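You operate a simulated robot arm through the tools that you are given. There is no shell and no other tool. Be economical: measure what you need, move in short steps, check, and stop when the job is done.

You run a simulated robot arm. Do the job below in one go: nothing can be reset, and whatever is moved stays where it is left.

JOB
Set the tripped overload to the plate's amps, reset it and run the starter up to RUN.
Fine: isolator off while the door is open, on again after; press STOP at the end.

Only the result counts: the job must be done as asked and must still hold three seconds after the hand-in. Knocking over, shifting, dropping, spilling or breaking anything else fails it.

ROBOT AND FRAMES
A 7-joint arm with a two-finger parallel gripper, fixed in place. Base frame: the origin is at the foot of the arm, x ahead of it, y to its left, z up. Units: mm, rad, N and s.
With the tool pointing down near the work surface it reaches from about 120 to 740 mm from the base axis. Its first joint turns from -2.897 to 2.897 rad. Payload 3.91 kg.
The TCP is the grasp point between the finger pads, 30 mm short of the fingertips. In the tool frame z runs along the fingers and y along their closing line. Largest opening 110 mm; finger width 20, thickness 10; the body of the gripper, 48 by 112 mm, starts 55 mm behind the TCP.
Orientation is that of the tool frame in the base frame, as a unit quaternion [x, y, z, w]. With the fingers straight down and closing along the base's y, the tool's x points along the base's -x, its y along +y and its z along -z.

CONTROLS
- The arm moves only by the tool nudge_tool. Its argument "targets" is a list of rows, each a list of 6 numbers: the shift along the tool's x, y, z in mm, then the turn, a rotation vector about the tool's x, y, z in rad. In form: [[tx, ty, tz, rx, ry, rz], ...]. A call has 1 to 10 rows; each row is the pose to reach, as a shift and turn from the pose commanded when the call began, along the tool's axes at that moment. "claw" is the closure in counts, from 0 (fully open) to 255 (shut), set as the call begins (left out, the last holds). Each row takes 0.2 s and may step no farther than 50 mm and 0.15 rad from the row before; otherwise, or with a gripper value out of range, the whole call is refused. A pose out of reach is approached as far as the arm can. The call stops where the force on the tool passes 40 N (or 10 N more than at its start, if that is more) or the arm is blocked; 0.2 s more then pass. Each finger travels about 153 mm/s and halts on what it meets, pressing with about 33 N; the grip force reading is that of the motor and also rises with nothing between the fingers. The clock runs only during rows and for 0.2 s after the last one: add rows that repeat a pose to give the fingers time. The reply holds the time, the measured pose of the TCP, the force on the tool along the base axes, the opening and the grip force, in the units named above and with some noise, and new pictures: "pictures" is both (left out), scene, wrist or none.
- Cameras (640 x 400 px; columns grow to the right, rows downward): "scene" is fixed at [399.3, 648.3, 1603.9]; the picture's right is [-0.97, -0.23, 0.00], its down [-0.16, 0.65, -0.74] and it looks along [0.17, -0.72, -0.67] (base axes); focal length 278 px, centre (320, 200). "wrist" rides on the gripper at [77, 7, -114] in the tool frame; the picture's right is [-0.09, 1.00, 0.00], its down [-0.80, -0.07, -0.59] and it looks along [-0.59, -0.05, 0.80] (tool axes); focal length 270 px, centre (320, 200). There is no depth. A picture from a camera that has moved, and an enlarged one, comes with that camera's place and axes in the base frame and with its lens.
- lift_body(by): slides the trunk up (or, below 0, down) by that many mm; the arm rides with it, the base frame stays. It gives what a move gives, with no picture.
- zoom(camera, box): a new picture of the part [left, top, right, bottom] of that camera's present view, enlarged. It takes no simulated time.
- finish_job(): hands the job in; it is judged then, once.

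Go step by step. Nothing tells you positions but the pictures and the camera data: compare them with the known pose of the tool, close in by small moves and look again before you grip or let go. The budget is 120 turns and 170 pictures, counting those below and the enlarged ones. Unless the task says otherwise, let go and move clear before handing in, and close with one line.

The tools are called after "Request:" as name(argument=value, ...) on one line, values as JSON. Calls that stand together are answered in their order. nudge_tool: Moves the arm, as the interface text tells. Its arguments: {"type":"object","properties":{"targets":{"type":"array"},"claw":{"type":"number"},"pictures":{"type":"string","enum":["both","scene","wrist","none"]}},"required":["targets"]} The other tools are called the same way: lift_body (by) slides the trunk up or down; zoom (camera, box) takes an enlarged picture of a part of a camera's view; finish_job () hands the job in.

At the start:

```text
clock: 0.0
tcp_pos: [459.3, -10.0, 1294.4]
tcp_rot: [0.0, 1.0, -0.001, 0.0]
ft_force: [1.1, 0.1, 0.5]
grip_width: 110.1
grasp_force: 0.0
trunk travel left (down, up): [-575.0, 35.0]
```

scene: 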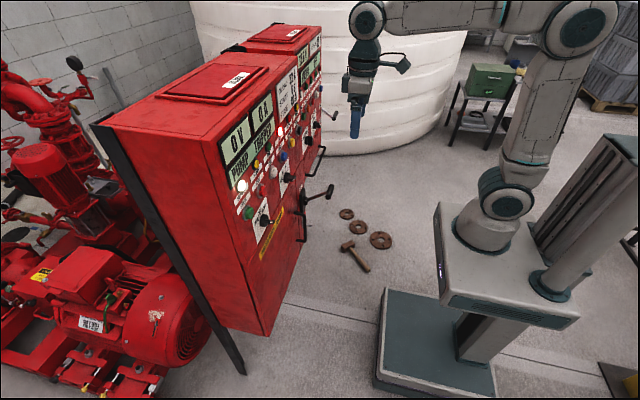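
wrist: 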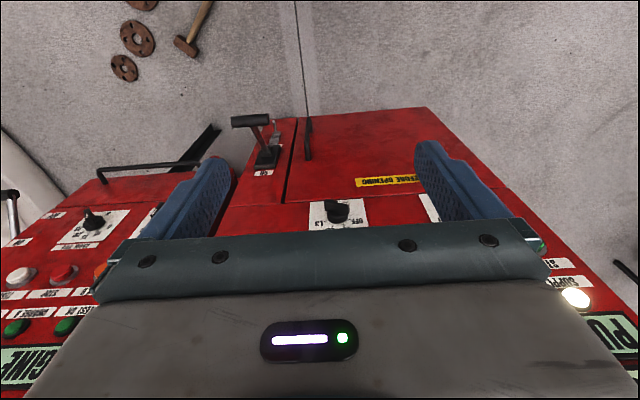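

I see a red pump-control cabinet with its face towards the robot, with an isolator lever and a door. I start by zooming in on the details.

Request:
zoom(camera="scene", box=[210, 60, 350, 270])

Request:
zoom(camera="wrist", box=[200, 90, 460, 250])

Request:
zoom(camera="scene", box=[30, 240, 220, 360])

```text
1.90 times, centred on (280, 165) of scene
camera zoom: at [399.3, 648.3, 1603.9], right [-0.97, -0.23, 0.0], down [-0.16, 0.65, -0.74], along [0.17, -0.72, -0.67], focal length 529 px, centre (396, 267)
```

zoom: 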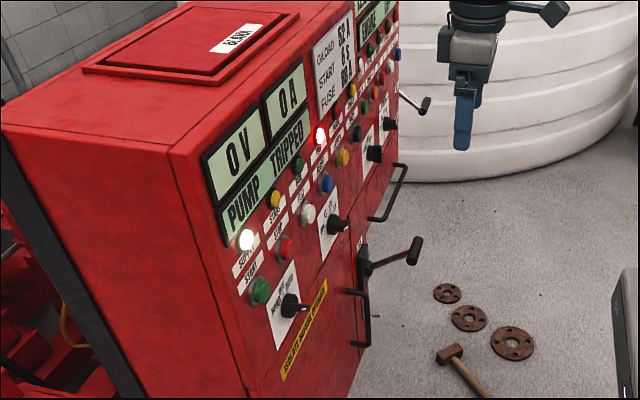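

```text
2.46 times, centred on (330, 170) of wrist
camera zoom: at [383.0, -3.3, 1408.3], right [0.09, 1.0, 0.0], down [0.8, -0.07, 0.59], along [0.59, -0.05, -0.8], focal length 665 px, centre (295, 274)
```

zoom: 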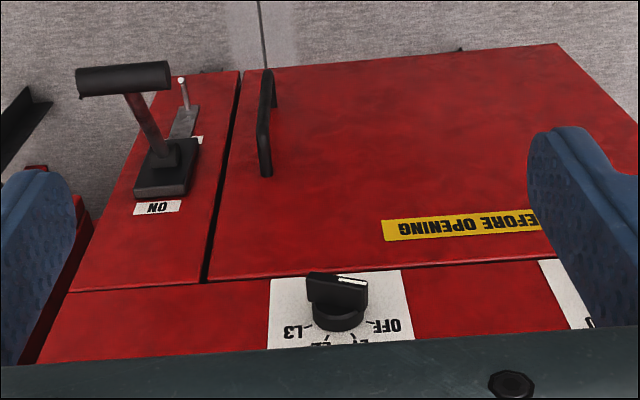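

```text
3.33 times, centred on (125, 300) of scene
camera zoom: at [399.3, 648.3, 1603.9], right [-0.97, -0.23, 0.0], down [-0.16, 0.65, -0.74], along [0.17, -0.72, -0.67], focal length 926 px, centre (970, -133)
```

zoom: 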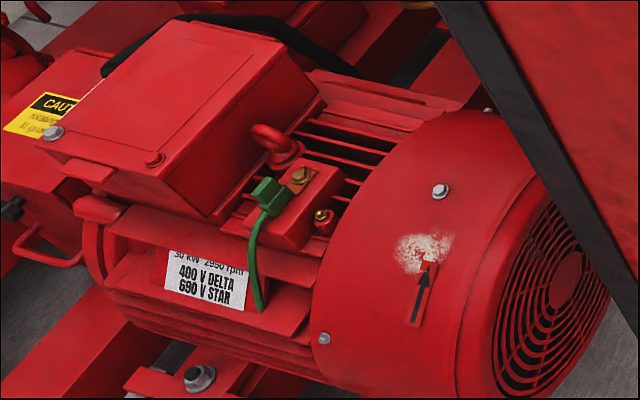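

I read the plates closer.

Request:
zoom(camera="scene", box=[260, 60, 330, 104])

Request:
zoom(camera="scene", box=[220, 110, 310, 200])

Request:
zoom(camera="scene", box=[70, 305, 120, 340])

```text
9.09 times, centred on (295, 82) of scene
camera zoom: at [399.3, 648.3, 1603.9], right [-0.97, -0.23, 0.0], down [-0.16, 0.65, -0.74], along [0.17, -0.72, -0.67], focal length 2526 px, centre (547, 1273)
```

zoom: 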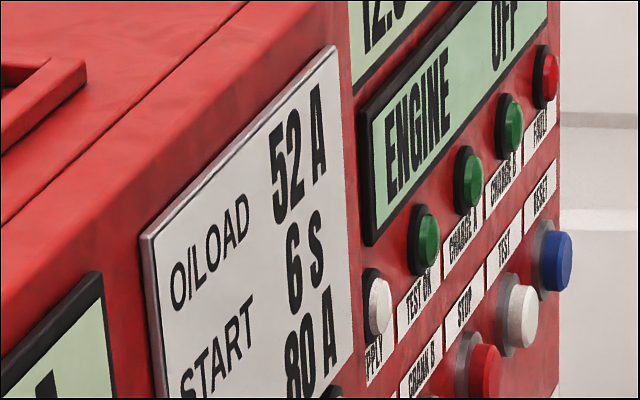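

```text
4.44 times, centred on (265, 155) of scene
camera zoom: at [399.3, 648.3, 1603.9], right [-0.97, -0.23, 0.0], down [-0.16, 0.65, -0.74], along [0.17, -0.72, -0.67], focal length 1235 px, centre (564, 400)
```

zoom: 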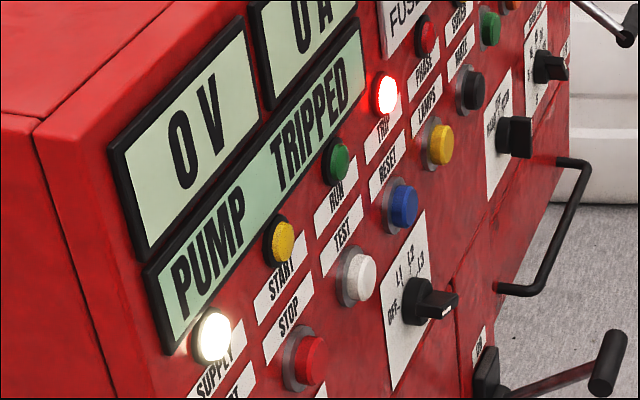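

```text
11.43 times, centred on (95, 322) of scene
camera zoom: at [399.3, 648.3, 1603.9], right [-0.97, -0.23, 0.0], down [-0.16, 0.65, -0.74], along [0.17, -0.72, -0.67], focal length 3175 px, centre (2891, -1200)
```

zoom: 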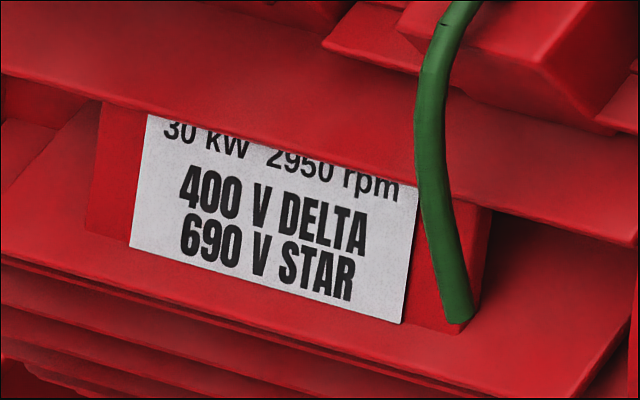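

The nameplate says O/LOAD 52 A. The pump section is TRIPPED, the isolator handle is near (534,-130,968), and the panel face is near x≈675. I tilt the hand forward to see the panel face on.

Request:
nudge_tool(targets=[[0, 0, 0, 0, -0.14, 0], [0, 0, 0, 0, -0.28, 0], [0, 0, 0, 0, -0.42, 0], [0, 0, 0, 0, -0.56, 0], [0, 0, 0, 0, -0.7, 0], [0, 0, 0, 0, -0.84, 0], [0, 0, 0, 0, -0.93, 0]], pictures="none")

Request:
lift_body(by=-150)

Request:
zoom(camera="wrist", box=[0, 0, 640, 400])

```text
clock: 1.6
tcp_pos: [460.1, -9.7, 1294.1]
tcp_rot: [0.001, 0.893, 0.0, 0.449]
ft_force: [-0.6, 0.1, 0.2]
grip_width: 109.9
grasp_force: 0.2
trunk travel left (down, up): [-575.0, 35.0]
```

```text
clock: 3.4
tcp_pos: [458.0, -9.2, 1145.0]
tcp_rot: [0.0, 0.894, 0.0, 0.449]
ft_force: [0.5, 0.5, 0.5]
grip_width: 109.9
grasp_force: 0.0
trunk travel left (down, up): [-425.0, 185.0]
```

```text
1.00 times, centred on (320, 200) of wrist
camera zoom: at [322.3, -2.4, 1150.6], right [0.05, 1.0, 0.07], down [0.0, -0.07, 1.0], along [1.0, -0.05, -0.01], focal length 270 px, centre (320, 200)
```

zoom: 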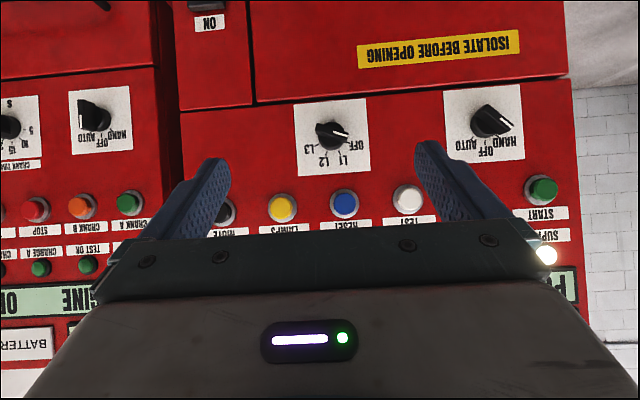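

Request:
zoom(camera="wrist", box=[280, 80, 580, 270])

Request:
lift_body(by=-250)

Request:
zoom(camera="wrist", box=[0, 0, 640, 400])

```text
2.11 times, centred on (430, 175) of wrist
camera zoom: at [322.3, -2.4, 1150.6], right [0.05, 1.0, 0.07], down [0.0, -0.07, 1.0], along [1.0, -0.05, -0.01], focal length 569 px, centre (88, 253)
```

zoom: 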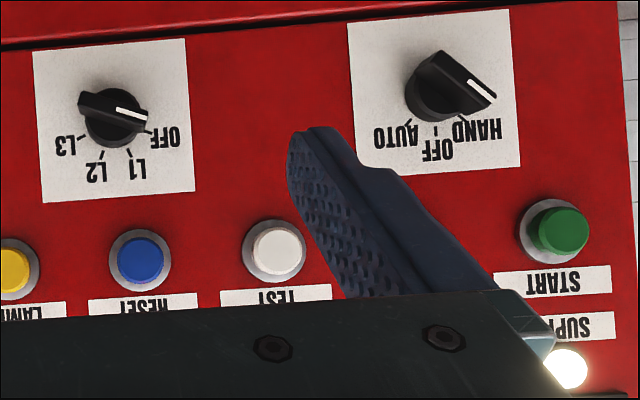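

```text
clock: 5.9
tcp_pos: [459.4, -9.7, 894.4]
tcp_rot: [0.001, 0.894, 0.0, 0.448]
ft_force: [0.0, -0.3, 0.1]
grip_width: 109.9
grasp_force: 0.1
trunk travel left (down, up): [-175.0, 435.0]
```

```text
1.00 times, centred on (320, 200) of wrist
camera zoom: at [322.4, -2.4, 900.6], right [0.05, 1.0, 0.07], down [0.0, -0.07, 1.0], along [1.0, -0.05, -0.01], focal length 270 px, centre (320, 200)
```

zoom: 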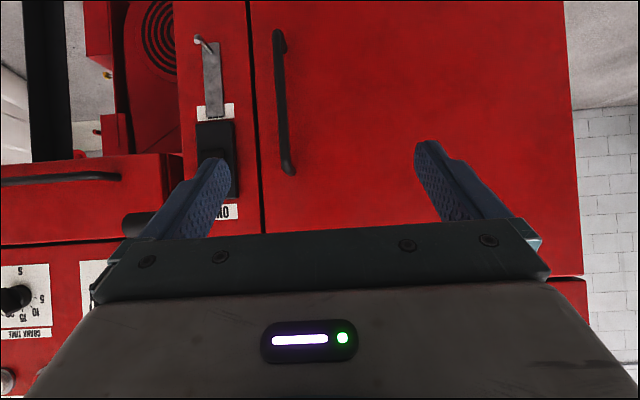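

Request:
zoom(camera="scene", box=[270, 160, 350, 260])

Request:
nudge_tool(targets=[[0, -50, 0, 0, 0, 0], [0, -100, 0, 0, 0, 0], [0, -150, 0, 0, 0, 0]], pictures="wrist")

```text
4.00 times, centred on (310, 210) of scene
camera zoom: at [399.3, 648.3, 1603.9], right [-0.97, -0.23, 0.0], down [-0.16, 0.65, -0.74], along [0.17, -0.72, -0.67], focal length 1111 px, centre (360, 160)
```

zoom: 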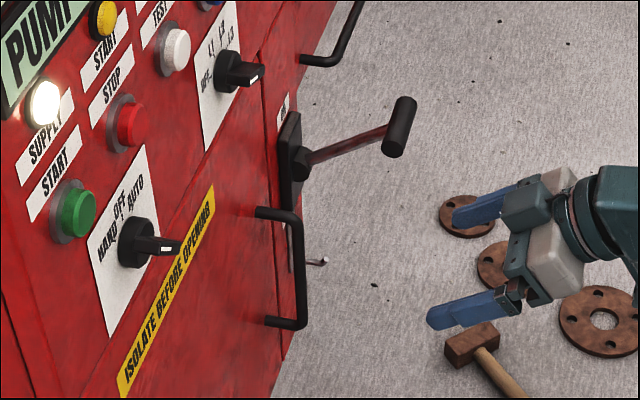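

```text
clock: 6.7
tcp_pos: [460.3, -156.7, 895.8]
tcp_rot: [0.0, 0.894, -0.001, 0.449]
ft_force: [0.3, 0.3, 0.6]
grip_width: 109.9
grasp_force: 0.0
trunk travel left (down, up): [-175.0, 435.0]
camera wrist: at [322.3, -150.4, 901.4], right [0.05, 1.0, 0.07], down [0.0, -0.07, 1.0], along [1.0, -0.05, -0.01], focal length 270 px, centre (320, 200)
```

wrist: 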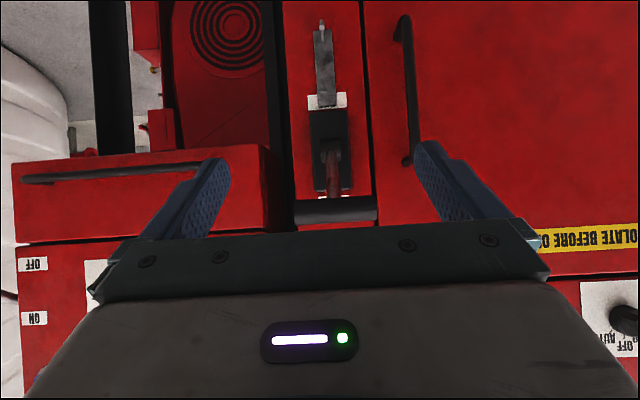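

The isolator lever is ON, sloping up. Its T-bar is near (546,-150,914) and its pivot near (652,-150,840). I raise the hand above the bar with the fingers about 30 mm apart, so I can push down astride the rod.

Request:
nudge_tool(targets=[[-28, 2, -20.7, 0, 0, 0], [-56, 5, -41.3, 0, 0, 0], [-83.5, 7, -62, 0, 0, 0], [-110, 7, -26, 0, 0, 0], [-136.5, 7, 9.5, 0, 0, 0]], claw=185)

```text
clock: 7.9
tcp_pos: [548.6, -148.9, 1001.4]
tcp_rot: [-0.001, 0.893, 0.001, 0.449]
ft_force: [-0.4, 0.4, 0.9]
grip_width: 30.3
grasp_force: 0.0
trunk travel left (down, up): [-175.0, 435.0]
camera wrist: at [412.5, -141.8, 1006.8], right [0.05, 1.0, 0.07], down [0.0, -0.07, 1.0], along [1.0, -0.05, 0.0], focal length 270 px, centre (320, 200)
```

scene: 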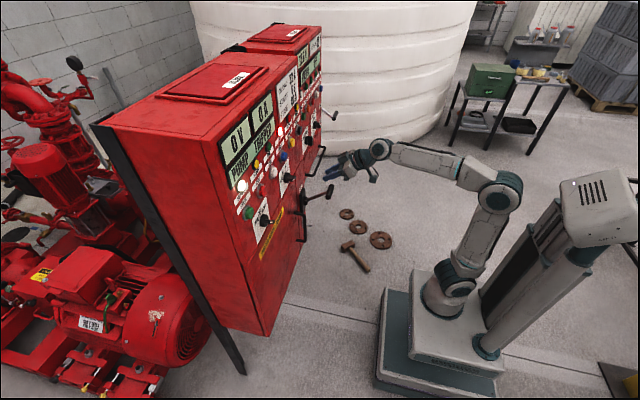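
wrist: 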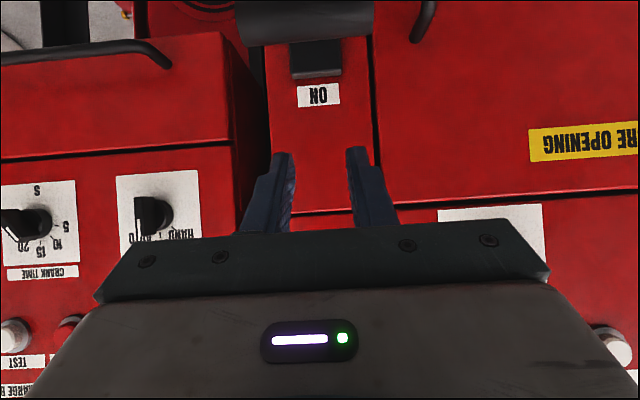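

The bar's centre is at about y=-155, directly below the fingers. I push it down along its arc.

Request:
nudge_tool(targets=[[33, -5, 24.4, 0, 0, 0], [52.2, -5, 38.7, 0, 0, 0], [69, -5, 41.4, 0, 0, 0], [85.6, -5, 44.1, 0, 0, 0], [117.1, -5, 58.7, 0, 0, 0], [143.8, -5, 79.8, 0, 0, 0], [163.5, -5, 106.9, 0, 0, 0]])

```text
clock: 9.5
tcp_pos: [540.0, -155.9, 804.3]
tcp_rot: [0.001, 0.893, -0.001, 0.45]
ft_force: [0.9, -0.2, 7.6]
grip_width: 30.0
grasp_force: 0.1
trunk travel left (down, up): [-175.0, 435.0]
camera wrist: at [403.5, -149.0, 809.7], right [0.05, 1.0, 0.07], down [0.0, -0.07, 1.0], along [1.0, -0.05, 0.0], focal length 270 px, centre (320, 200)
```

scene: 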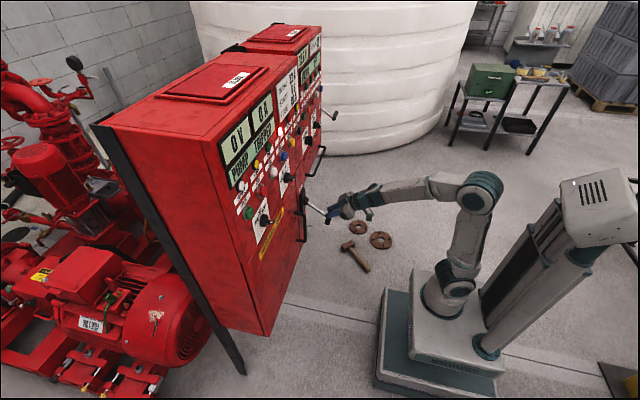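
wrist: 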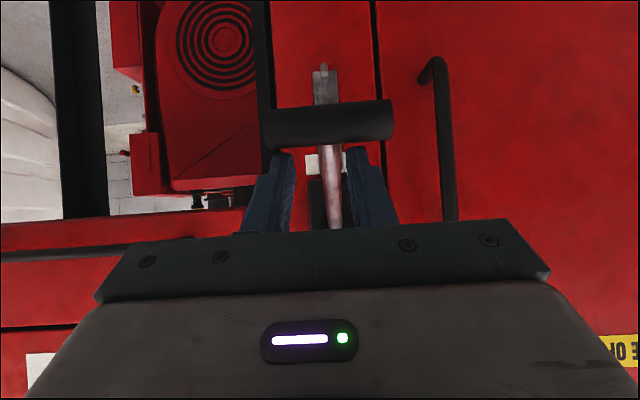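

The lever is following and the supply lamp is out. I continue to its stop.

Request:
nudge_tool(targets=[[6, 0, 16, 0, 0, 0], [12.5, 0, 31.7, 0, 0, 0], [15.3, 0, 50, 0, 0, 0]])

Request:
zoom(camera="scene", box=[210, 70, 350, 250])

```text
clock: 9.9
tcp_pos: [548.3, -157.3, 797.9]
tcp_rot: [-0.001, 0.891, 0.0, 0.454]
ft_force: [4.5, -1.1, 4.8]
grip_width: 30.3
grasp_force: 0.1
trunk travel left (down, up): [-175.0, 435.0]
stopped in row 1: the force on the tool passed its limit (the readings are from after the stop); the commanded pose is now the measured one
camera wrist: at [411.3, -149.1, 802.6], right [0.05, 1.0, 0.07], down [-0.01, -0.07, 1.0], along [1.0, -0.05, 0.01], focal length 270 px, centre (320, 200)
```

scene: 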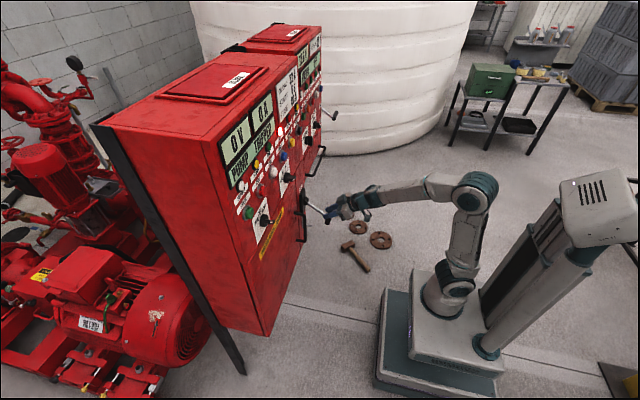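
wrist: 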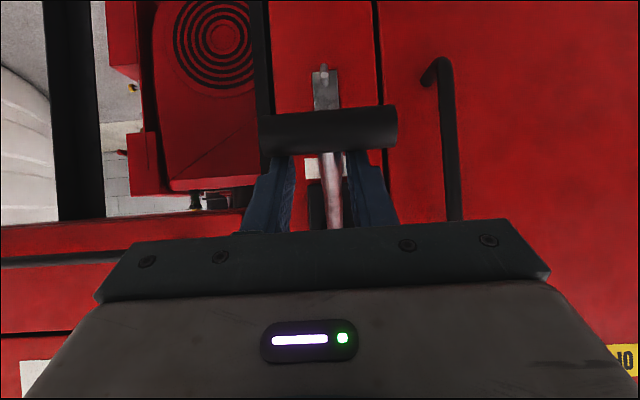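

```text
2.22 times, centred on (280, 160) of scene
camera zoom: at [399.3, 648.3, 1603.9], right [-0.97, -0.23, 0.0], down [-0.16, 0.65, -0.74], along [0.17, -0.72, -0.67], focal length 617 px, centre (409, 289)
```

zoom: 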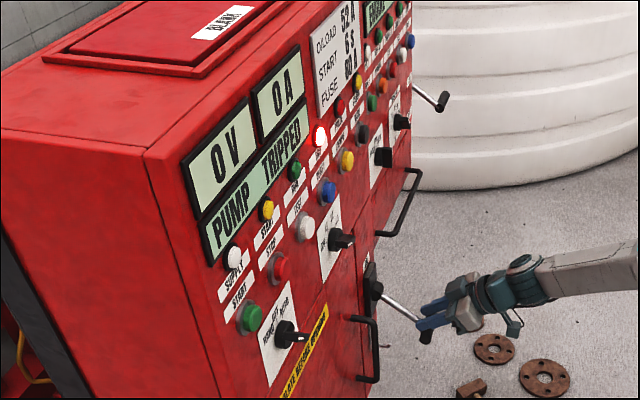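

The isolator is at OFF on its stop and the supply lamp is out. I lift clear, back away and level the hand in front of the door handle, which is near (635,-57,780).

Request:
nudge_tool(targets=[[-24, 0, -18, 0, 0, 0], [6, 0, -58, 0, 0, 0], [36, 0, -98, 0, 0, 0], [36, 50, -98, 0, -0.14, 0], [36, 100, -98, 0, -0.28, 0], [36, 100, -98, 0, -0.42, 0], [36, 100, -98, 0, -0.56, 0], [36, 100, -98, 0, -0.635, 0]], claw=120)

```text
clock: 11.7
tcp_pos: [508.5, -63.6, 861.2]
tcp_rot: [0.0, 0.705, -0.001, 0.709]
ft_force: [0.1, 1.4, 0.3]
grip_width: 58.2
grasp_force: 0.0
out of reach, approached as far as the arm can: row 5, 6, 7, 8
trunk travel left (down, up): [-175.0, 435.0]
camera wrist: at [394.5, -57.3, 783.4], right [0.0, 1.0, 0.09], down [-0.6, -0.07, 0.8], along [0.8, -0.05, 0.6], focal length 270 px, centre (320, 200)
```

scene: 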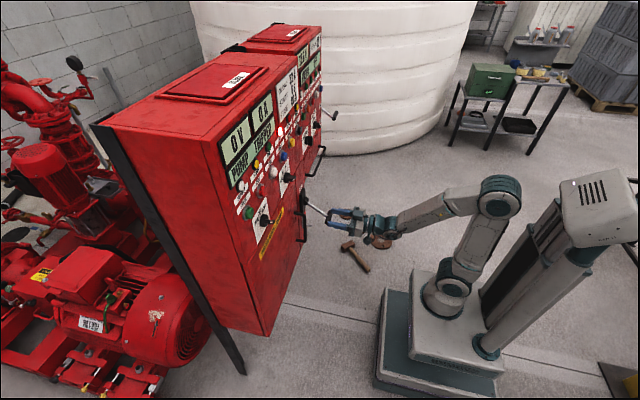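
wrist: 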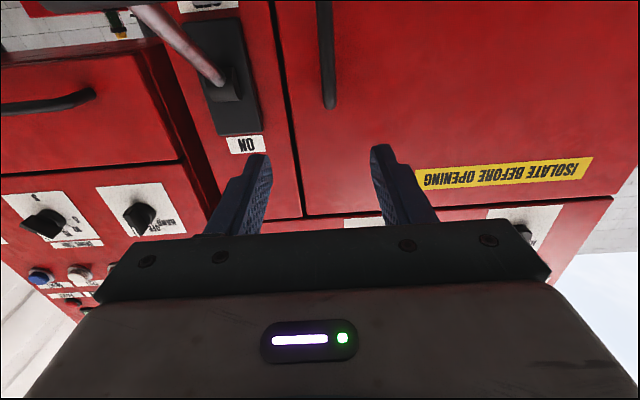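

The hand is level at z=861. I lower the trunk to bring it to handle height.

Request:
lift_body(by=-80)

Request:
zoom(camera="wrist", box=[0, 0, 640, 400])

```text
clock: 12.9
tcp_pos: [508.0, -64.6, 782.4]
tcp_rot: [0.001, 0.706, -0.001, 0.708]
ft_force: [0.3, -0.1, -0.3]
grip_width: 58.1
grasp_force: 0.0
trunk travel left (down, up): [-95.0, 515.0]
```

```text
1.00 times, centred on (320, 200) of wrist
camera zoom: at [394.5, -57.3, 703.5], right [0.0, 1.0, 0.09], down [-0.6, -0.07, 0.8], along [0.8, -0.05, 0.6], focal length 270 px, centre (320, 200)
```

zoom: 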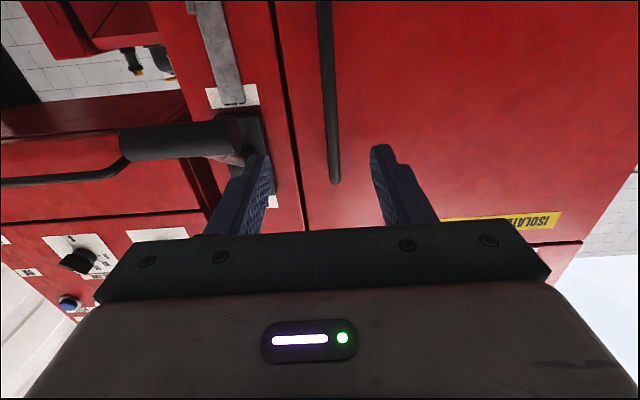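

The handle bar is vertical at (638,-54), z from about 703 to 861. I approach at z≈827 so the hand stays clear of the isolator bar.

Request:
lift_body(by=45)

Request:
nudge_tool(targets=[[0, 5, 0, 0, 0, 0], [0, 10, 0, 0, 0, 0], [0, 10, 40, 0, 0, 0], [0, 10, 80, 0, 0, 0], [0, 10, 105, 0, 0, 0]])

```text
clock: 13.8
tcp_pos: [509.3, -65.1, 826.5]
tcp_rot: [0.001, 0.706, -0.001, 0.709]
ft_force: [0.6, 0.1, -0.1]
grip_width: 58.1
grasp_force: 0.1
trunk travel left (down, up): [-140.0, 470.0]
```

```text
clock: 15.0
tcp_pos: [595.0, 159.1, 828.8]
tcp_rot: [-0.136, 0.693, 0.135, 0.695]
ft_force: [2.7, -3.6, -1.4]
grip_width: 58.3
grasp_force: 0.1
out of reach, approached as far as the arm can: row 3
trunk travel left (down, up): [-140.0, 470.0]
camera wrist: at [487.1, 123.6, 751.1], right [-0.37, 0.92, 0.09], down [-0.53, -0.29, 0.8], along [0.76, 0.25, 0.6], focal length 270 px, centre (320, 200)
```

scene: 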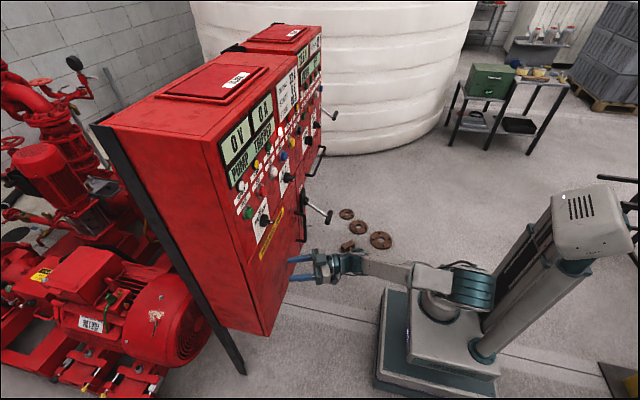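
wrist: 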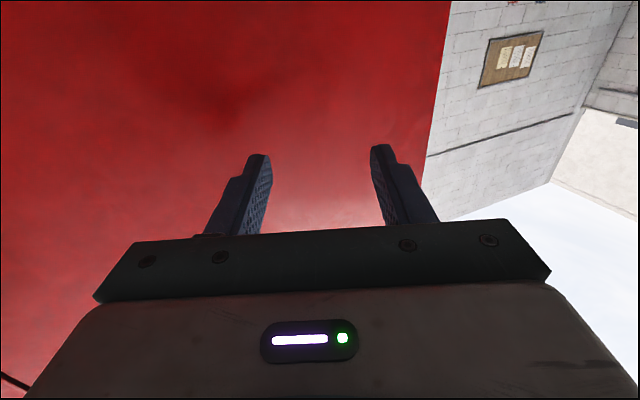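

The arm swung into another elbow posture because the level hand was at its reach limit, and the hand drifted to y=159. I back it straight off the panel first.

Request:
nudge_tool(targets=[[0, 0, -45, 0, 0, 0], [0, 0, -90, 0, 0, 0], [0, 0, -90, 0, 0, 0], [0, 0, -90, 0, 0, 0]])

```text
clock: 16.0
tcp_pos: [524.2, -53.9, 828.8]
tcp_rot: [0.0, 0.706, 0.0, 0.708]
ft_force: [-0.4, -0.3, 0.4]
grip_width: 58.2
grasp_force: 0.1
trunk travel left (down, up): [-140.0, 470.0]
camera wrist: at [410.3, -46.5, 751.0], right [0.0, 1.0, 0.09], down [-0.6, -0.07, 0.8], along [0.8, -0.05, 0.59], focal length 270 px, centre (320, 200)
```

scene: 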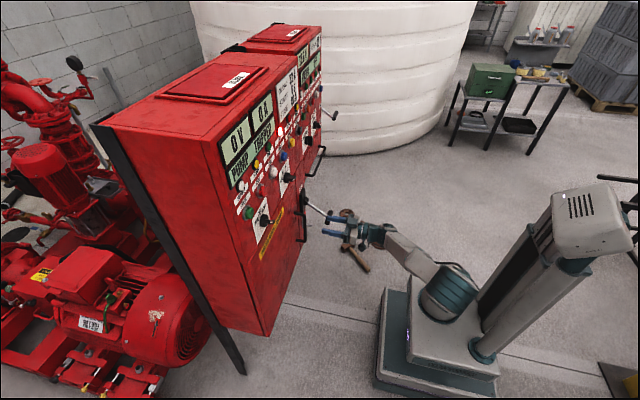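
wrist: 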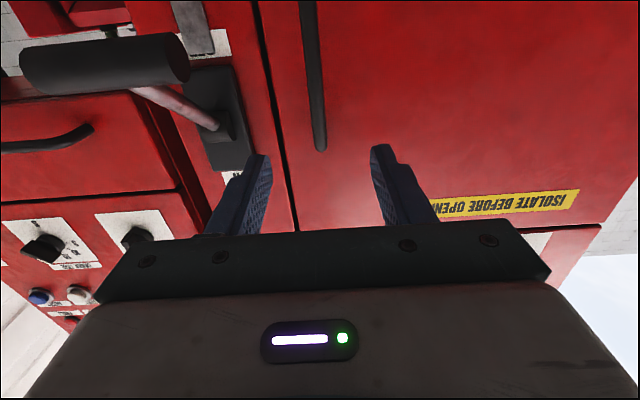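

The hand is back in line at (524,-54,829). I advance in short rows towards the handle.

Request:
nudge_tool(targets=[[0, 0, 15, 0, 0, 0], [0, 0, 30, 0, 0, 0], [0, 0, 45, 0, 0, 0], [0, 0, 45, 0, 0, 0]])

```text
clock: 17.0
tcp_pos: [565.9, -53.9, 828.5]
tcp_rot: [0.0, 0.706, 0.0, 0.709]
ft_force: [-0.8, 0.4, 0.3]
grip_width: 58.2
grasp_force: 0.0
trunk travel left (down, up): [-140.0, 470.0]
camera wrist: at [453.9, -47.8, 750.5], right [0.0, 1.0, 0.09], down [-0.6, -0.07, 0.8], along [0.8, -0.05, 0.6], focal length 270 px, centre (320, 200)
```

scene: 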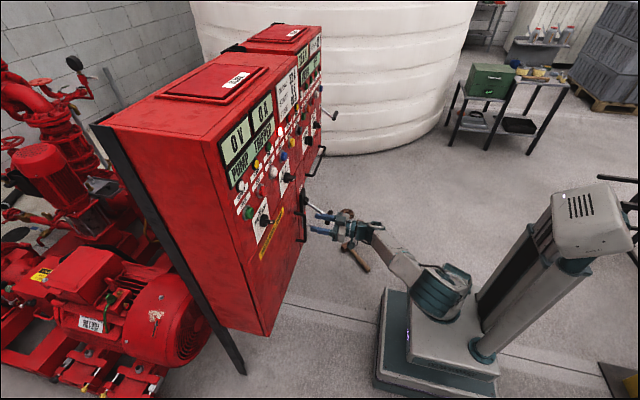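
wrist: 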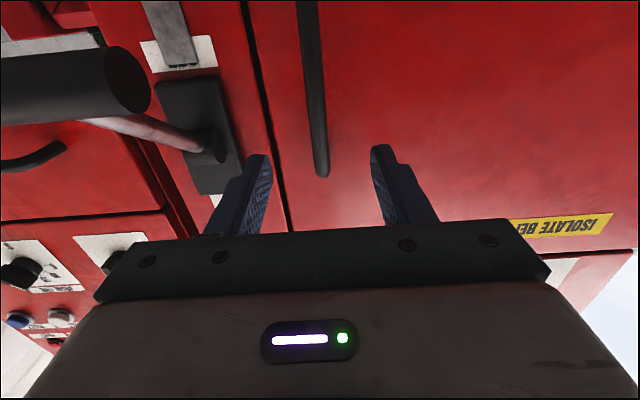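

Handle is centred between the fingers. I go forward to x≈628 and close on it.

Request:
nudge_tool(targets=[[0, -1, 20, 0, 0, 0], [0, -2, 40, 0, 0, 0], [0, -2, 55, 0, 0, 0], [0, -2, 60, 0, 0, 0], [0, -2, 60, 0, 0, 0]], pictures="wrist")

```text
clock: 18.2
tcp_pos: [627.2, -55.8, 827.4]
tcp_rot: [0.001, 0.706, 0.0, 0.709]
ft_force: [0.8, -0.2, -0.2]
grip_width: 58.0
grasp_force: 0.0
trunk travel left (down, up): [-140.0, 470.0]
camera wrist: at [514.0, -48.6, 749.2], right [0.0, 1.0, 0.09], down [-0.6, -0.07, 0.8], along [0.8, -0.05, 0.6], focal length 270 px, centre (320, 200)
```

wrist: 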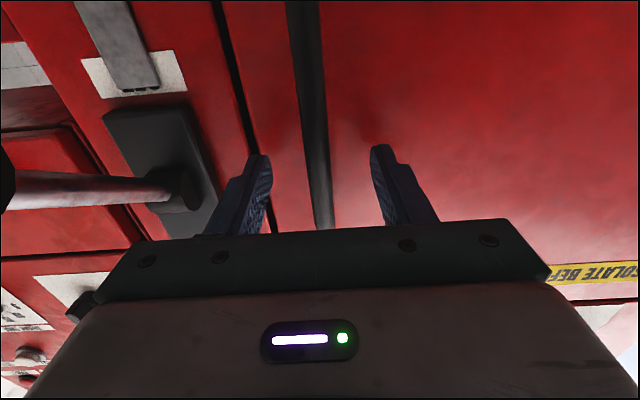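

Request:
nudge_tool(targets=[[0, 0, 0, 0, 0, 0], [0, 0, 0, 0, 0, 0], [0, 0, -10, 0, 0, 0], [0, 0, -20, 0, 0, 0]], claw=255, pictures="wrist")

```text
clock: 19.2
tcp_pos: [607.2, -52.9, 827.1]
tcp_rot: [-0.002, 0.706, 0.001, 0.708]
ft_force: [2.8, 11.9, 4.5]
grip_width: 12.0
grasp_force: 44.9
trunk travel left (down, up): [-140.0, 470.0]
camera wrist: at [495.0, -46.2, 749.1], right [-0.01, 1.0, 0.09], down [-0.6, -0.07, 0.8], along [0.8, -0.05, 0.6], focal length 270 px, centre (320, 200)
```

wrist: 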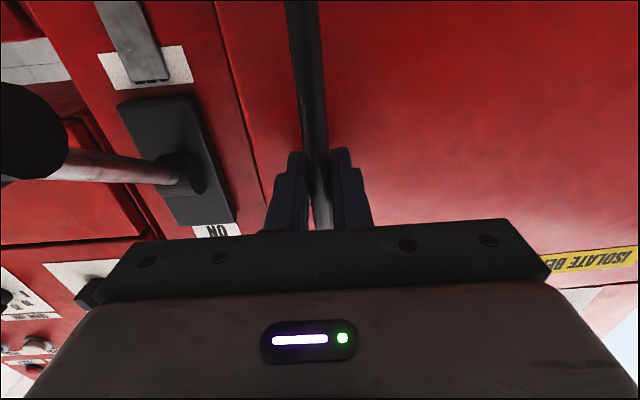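

The handle is gripped and the door appears to be following. I pull it along its arc about a hinge near (675,310), yawing the hand with it.

Request:
nudge_tool(targets=[[0, 4.5, -15, 0.06, 0, 0], [0, 10, -30.5, 0.12, 0, 0], [0, 16, -49, 0.17, 0, 0], [0, 22.5, -67, 0.22, 0, 0], [0, 30, -85, 0.27, 0, 0], [0, 38, -102.5, 0.32, 0, 0]])

```text
clock: 20.6
tcp_pos: [505.3, -17.9, 827.1]
tcp_rot: [0.112, 0.697, -0.113, 0.699]
ft_force: [6.4, 13.1, 6.0]
grip_width: 11.5
grasp_force: 44.7
trunk travel left (down, up): [-140.0, 470.0]
camera wrist: at [400.5, 25.4, 749.2], right [0.31, 0.95, 0.09], down [-0.59, 0.12, 0.8], along [0.75, -0.3, 0.6], focal length 270 px, centre (320, 200)
```

scene: 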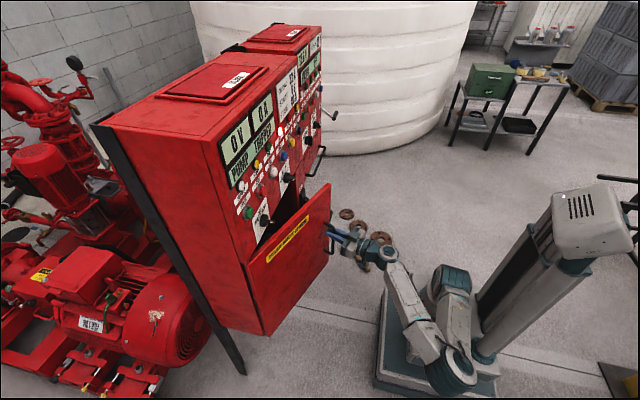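
wrist: 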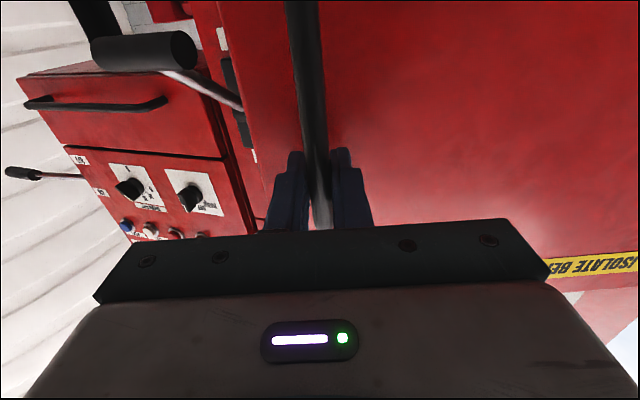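

Door is about 20° open and moving freely. I continue.

Request:
nudge_tool(targets=[[0, 4, -19, 0.05, 0, 0], [0, 8.4, -38.1, 0.105, 0, 0], [0, 14, -57, 0.157, 0, 0], [0, 20.3, -75.2, 0.21, 0, 0], [0, 28, -93, 0.262, 0, 0], [0, 36.3, -110.3, 0.314, 0, 0], [0, 46, -127, 0.367, 0, 0], [0, 55.5, -143.8, 0.42, 0, 0]])

```text
clock: 22.1
tcp_pos: [415.9, 50.6, 829.2]
tcp_rot: [0.238, 0.66, -0.246, 0.669]
ft_force: [18.2, 20.3, -14.3]
grip_width: 11.8
grasp_force: 45.2
out of reach, approached as far as the arm can: row 1, 2, 3, 4, 5
trunk travel left (down, up): [-140.0, 470.0]
stopped in row 7: the force on the tool passed its limit (the readings are from after the stop); the commanded pose is now the measured one
camera wrist: at [334.4, 128.8, 749.9], right [0.64, 0.76, 0.08], down [-0.51, 0.34, 0.79], along [0.58, -0.55, 0.6], focal length 270 px, centre (320, 200)
```

scene: 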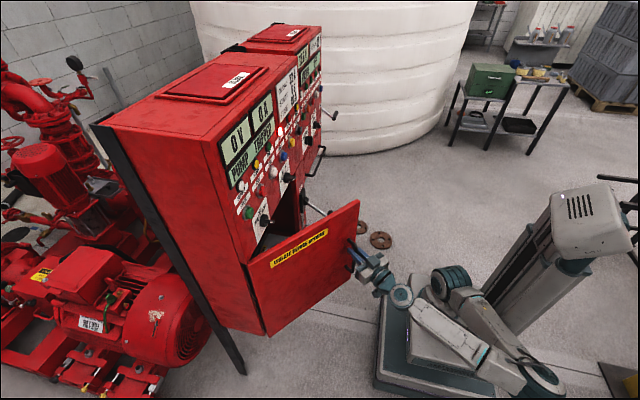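
wrist: 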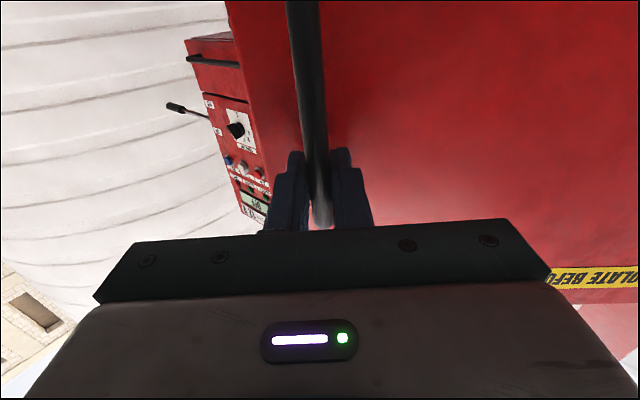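

The door is about 38° open but this arm posture is at its limit. I release the handle and lift the trunk straight up so the hand clears the top of the door.

Request:
nudge_tool(targets=[[0, 0, 0, 0, 0, 0], [0, 0, 0, 0, 0, 0], [0, 0, -8, 0, 0, 0]], claw=120, pictures="wrist")

```text
clock: 22.9
tcp_pos: [407.2, 38.8, 833.8]
tcp_rot: [0.254, 0.648, -0.264, 0.668]
ft_force: [-0.1, -0.1, -0.3]
grip_width: 58.3
grasp_force: 0.0
trunk travel left (down, up): [-140.0, 470.0]
camera wrist: at [330.6, 120.4, 752.9], right [0.68, 0.73, 0.08], down [-0.5, 0.37, 0.78], along [0.54, -0.57, 0.62], focal length 270 px, centre (320, 200)
```

wrist: 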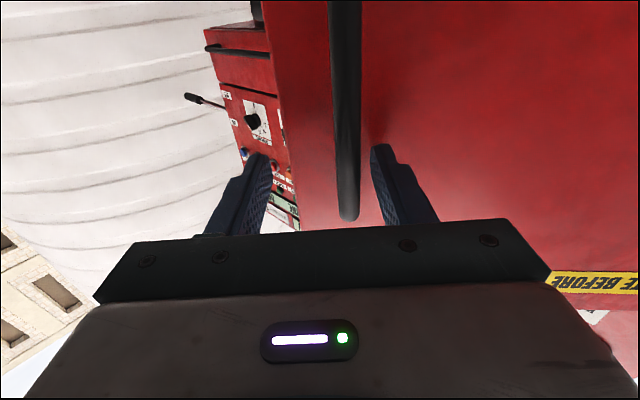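

Request:
lift_body(by=300)

Request:
zoom(camera="scene", box=[160, 60, 640, 360])

```text
clock: 25.9
tcp_pos: [408.1, 38.8, 1131.7]
tcp_rot: [0.256, 0.651, -0.263, 0.664]
ft_force: [0.5, -0.4, -0.5]
grip_width: 58.3
grasp_force: 0.0
trunk travel left (down, up): [-440.0, 170.0]
```

```text
1.33 times, centred on (400, 210) of scene
camera zoom: at [399.3, 648.3, 1603.9], right [-0.97, -0.23, 0.0], down [-0.16, 0.65, -0.74], along [0.17, -0.72, -0.67], focal length 370 px, centre (213, 187)
```

zoom: 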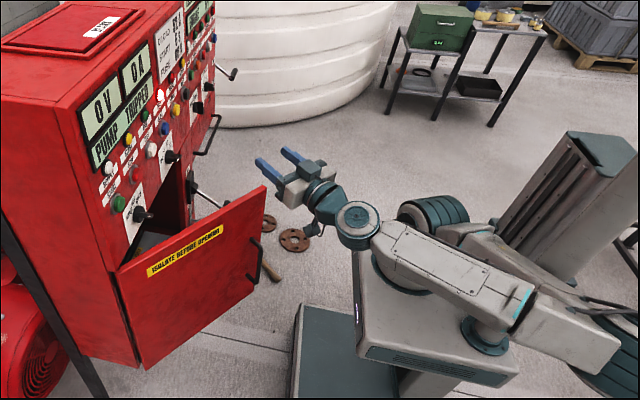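

The hand is above the door top. I turn it back to face the panel and shift it over, in preparation for going behind the door.

Request:
nudge_tool(targets=[[0, 1, 16, -0.15, 0, 0], [0, 3, 32, -0.3, 0, 0], [0, 4, 48, -0.45, 0, 0], [0, 5, 64, -0.6, 0, 0], [0, 6.5, 78, -0.75, 0, 0], [0, 6.5, 78, -0.75, 0, 0]], claw=255, pictures="scene")

```text
clock: 27.3
tcp_pos: [500.7, 4.5, 1157.2]
tcp_rot: [-0.018, 0.702, 0.008, 0.712]
ft_force: [-0.1, -0.1, -0.4]
grip_width: 0.0
grasp_force: 33.2
out of reach, approached as far as the arm can: row 1, 2, 3, 4, 5, 6
trunk travel left (down, up): [-440.0, 170.0]
```

scene: 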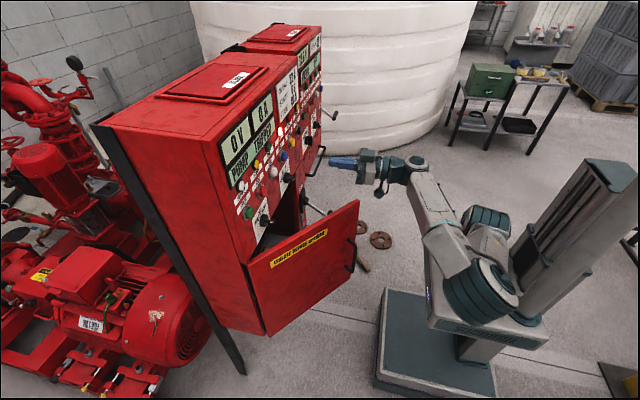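

Request:
nudge_tool(targets=[[0, 0, 0, 0, 0.15, 0], [0, 0, 0, 0, 0.3, 0], [0, 0, 0, 0, 0.45, 0], [0, 0, 0, 0, 0.6, 0], [0, 0, 0, 0, 0.75, 0], [0, 0, 0, 0, 0.9, 0], [0, 0, 0, 0, 1.05, 0], [0, 0, 0, 0, 1.2, 0], [0, 0, 0, 0, 1.35, 0], [0, 0, 0, 0, 1.5, 0]])

```text
clock: 29.5
tcp_pos: [501.4, 7.4, 1152.3]
tcp_rot: [-0.019, 0.999, -0.005, 0.04]
ft_force: [1.1, 1.0, -0.9]
grip_width: 0.0
grasp_force: 33.0
trunk travel left (down, up): [-440.0, 170.0]
camera wrist: at [415.5, 11.3, 1260.4], right [0.05, 1.0, -0.01], down [0.75, -0.03, 0.66], along [0.66, -0.04, -0.75], focal length 270 px, centre (320, 200)
```

scene: 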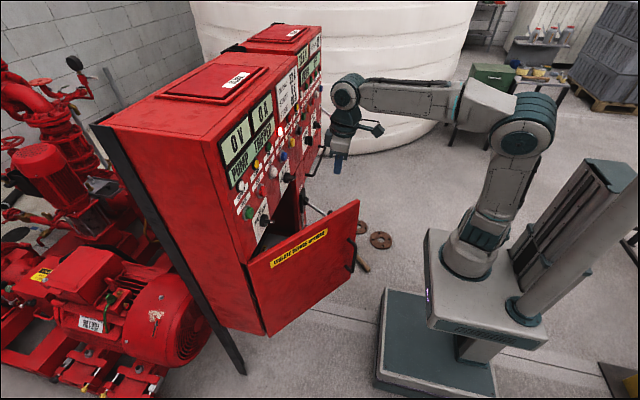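
wrist: 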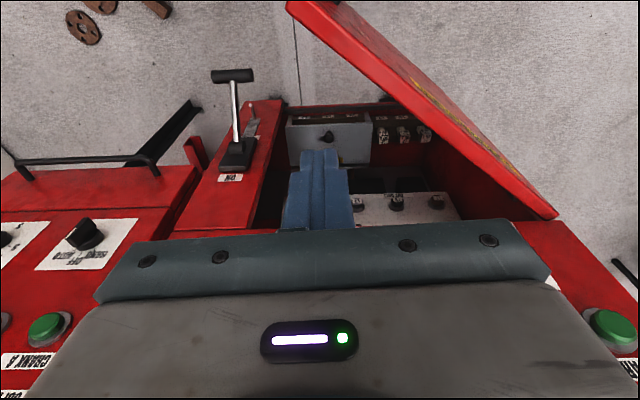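

The arm is back in a good posture and I can see devices inside. I zoom in on them.

Request:
zoom(camera="wrist", box=[260, 80, 500, 230])

```text
2.67 times, centred on (380, 155) of wrist
camera zoom: at [415.5, 11.3, 1260.4], right [0.05, 1.0, -0.01], down [0.75, -0.03, 0.66], along [0.66, -0.04, -0.75], focal length 721 px, centre (160, 320)
```

zoom: 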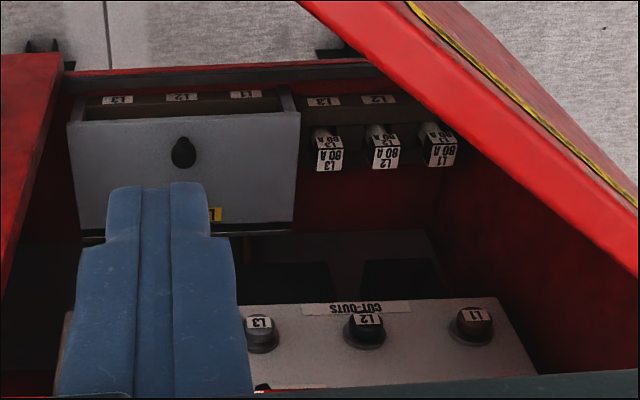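

I now lower the closed fingers behind the door's free edge.

Request:
nudge_tool(targets=[[4, 0, 47, 0, 0, 0], [8, 0, 94, 0, 0, 0], [12, 0, 141, 0, 0, 0], [15, 0, 187, 0, 0, 0]])

```text
clock: 30.5
tcp_pos: [500.3, 3.6, 964.6]
tcp_rot: [-0.018, 0.999, -0.007, 0.042]
ft_force: [0.0, 0.2, -0.2]
grip_width: 0.2
grasp_force: 32.8
trunk travel left (down, up): [-440.0, 170.0]
camera wrist: at [413.9, 8.9, 1071.5], right [0.05, 1.0, -0.01], down [0.75, -0.03, 0.66], along [0.66, -0.04, -0.75], focal length 270 px, centre (320, 200)
```

scene: 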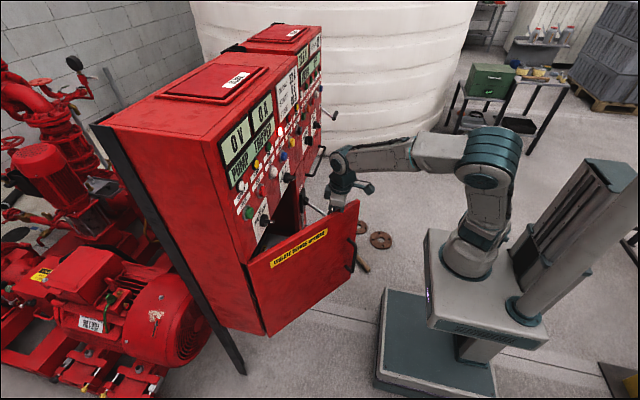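
wrist: 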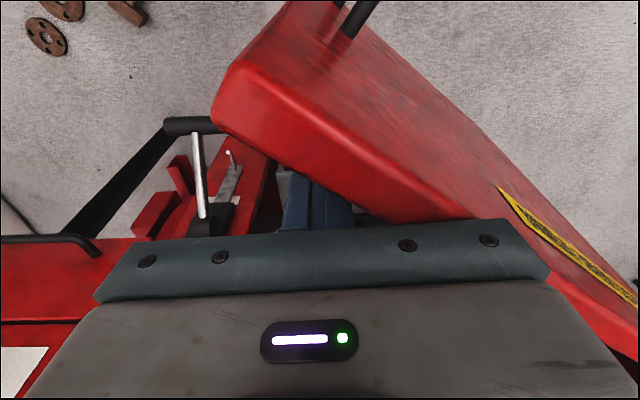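

I sweep the door open from inside along its arc.

Request:
nudge_tool(targets=[[2, 33, 0, 0, 0, 0], [5, 65, 0, 0, 0, 0], [25, 84, 0, 0, 0, 0], [45, 102, 0, 0, 0, 0], [61, 122, 0, 0, 0, 0], [77, 143, 0, 0, 0, 0], [90, 166, 0, 0, 0, 0], [102, 189, 0, 0, 0, 0], [110, 214, 0, 0, 0, 0], [117, 239, 0, 0, 0, 0]])

```text
clock: 31.7
tcp_pos: [444.5, 117.1, 962.9]
tcp_rot: [-0.018, 0.999, -0.003, 0.047]
ft_force: [1.6, 1.4, 11.1]
grip_width: 0.0
grasp_force: 32.9
trunk travel left (down, up): [-440.0, 170.0]
stopped in row 5: the force on the tool passed its limit (the readings are from after the stop); the commanded pose is now the measured one
camera wrist: at [357.9, 121.2, 1069.9], right [0.05, 1.0, 0.0], down [0.74, -0.04, 0.67], along [0.67, -0.04, -0.74], focal length 270 px, centre (320, 200)
```

scene: 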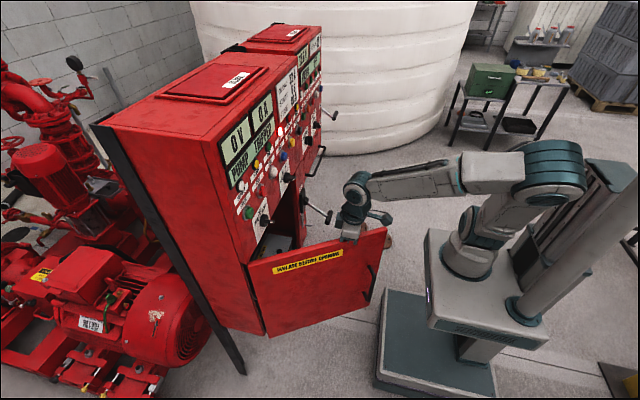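
wrist: 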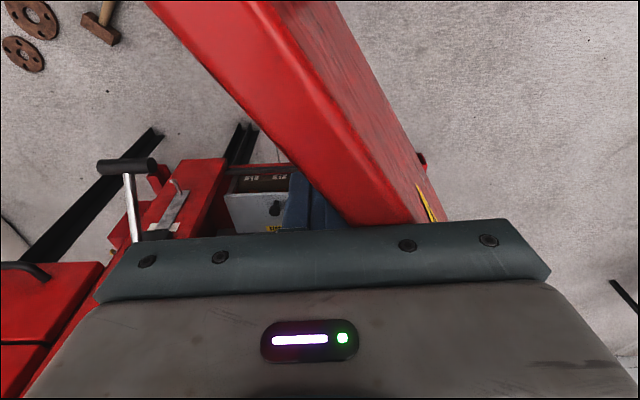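

Request:
nudge_tool(targets=[[0, 0, -10, 0, 0, 0], [10, 12, -10, 0, 0, 0], [19, 26, -10, 0, 0, 0], [28, 41, -10, 0, 0, 0], [36, 55, -10, 0, 0, 0], [43, 69, -10, 0, 0, 0], [49, 84, -10, 0, 0, 0], [54, 99, -10, 0, 0, 0], [58, 114, -10, 0, 0, 0], [61, 127, -10, 0, 0, 0]], pictures="scene")

```text
clock: 33.9
tcp_pos: [377.3, 241.4, 967.5]
tcp_rot: [-0.018, 0.999, -0.004, 0.046]
ft_force: [0.6, 0.2, 0.2]
grip_width: 0.0
grasp_force: 33.1
trunk travel left (down, up): [-440.0, 170.0]
```

scene: 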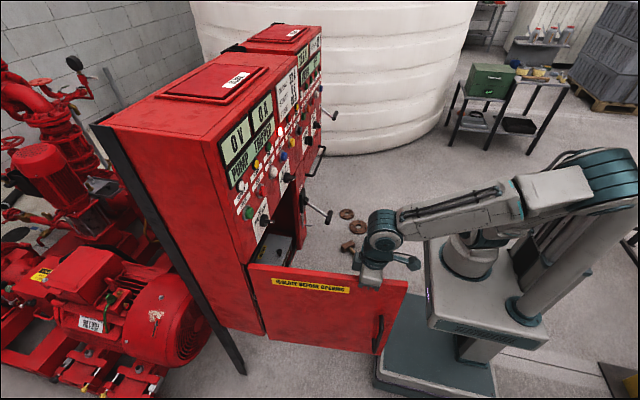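

Request:
nudge_tool(targets=[[2, 15, 0, 0, 0, 0], [3, 30, 0, 0, 0, 0], [3, 45, 0, 0, 0, 0], [2, 60, 0, 0, 0, 0], [1, 75, 0, 0, 0, 0], [0, 90, 0, 0, 0, 0], [0, 90, 0, 0, 0, 0], [0, 50, 0, 0, 0, 0], [0, 10, 0, 0, 0, 0]])

```text
clock: 35.9
tcp_pos: [380.2, 250.1, 964.5]
tcp_rot: [-0.018, 0.999, -0.005, 0.047]
ft_force: [-0.5, 0.1, 0.5]
grip_width: 0.1
grasp_force: 33.1
trunk travel left (down, up): [-440.0, 170.0]
camera wrist: at [292.5, 254.6, 1071.6], right [0.05, 1.0, 0.0], down [0.74, -0.04, 0.67], along [0.67, -0.04, -0.75], focal length 270 px, centre (320, 200)
```

scene: 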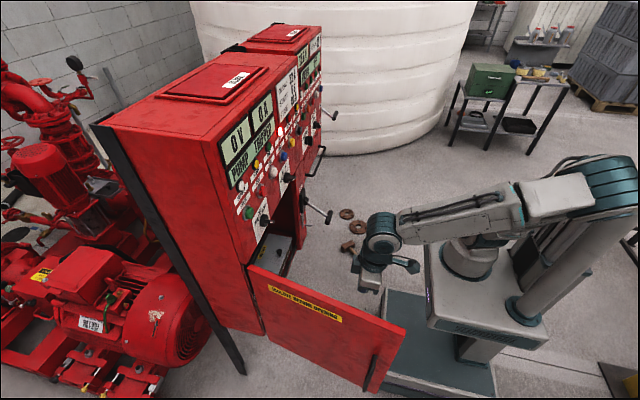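
wrist: 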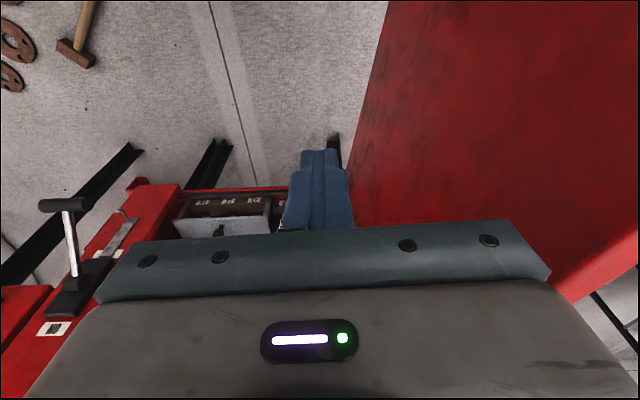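

The door is well open. I move to the middle of the opening and tilt the camera to look inside.

Request:
nudge_tool(targets=[[0, -40, 0, 0, 0, 0], [0, -80, 0, 0, -0.14, 0], [0, -120, 0, 0, -0.28, 0], [0, -150, 0, 0, -0.42, 0], [0, -150, 0, 0, -0.56, 0], [0, -150, 0, 0, -0.7, 0], [0, -150, 0, 0, -0.83, 0]], pictures="wrist")

```text
clock: 37.5
tcp_pos: [440.5, 133.7, 1001.8]
tcp_rot: [-0.018, 0.896, 0.003, 0.445]
ft_force: [0.0, -0.7, -0.5]
grip_width: 0.3
grasp_force: 33.1
out of reach, approached as far as the arm can: row 5, 6, 7
trunk travel left (down, up): [-440.0, 170.0]
camera wrist: at [302.4, 134.9, 1008.5], right [0.02, 1.0, 0.06], down [0.01, -0.06, 1.0], along [1.0, -0.02, -0.01], focal length 270 px, centre (320, 200)
```

wrist: 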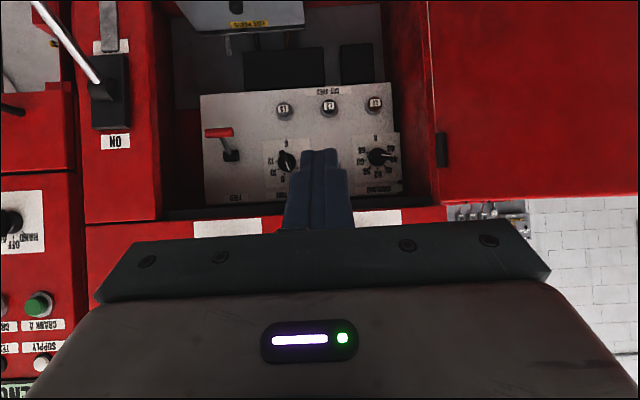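

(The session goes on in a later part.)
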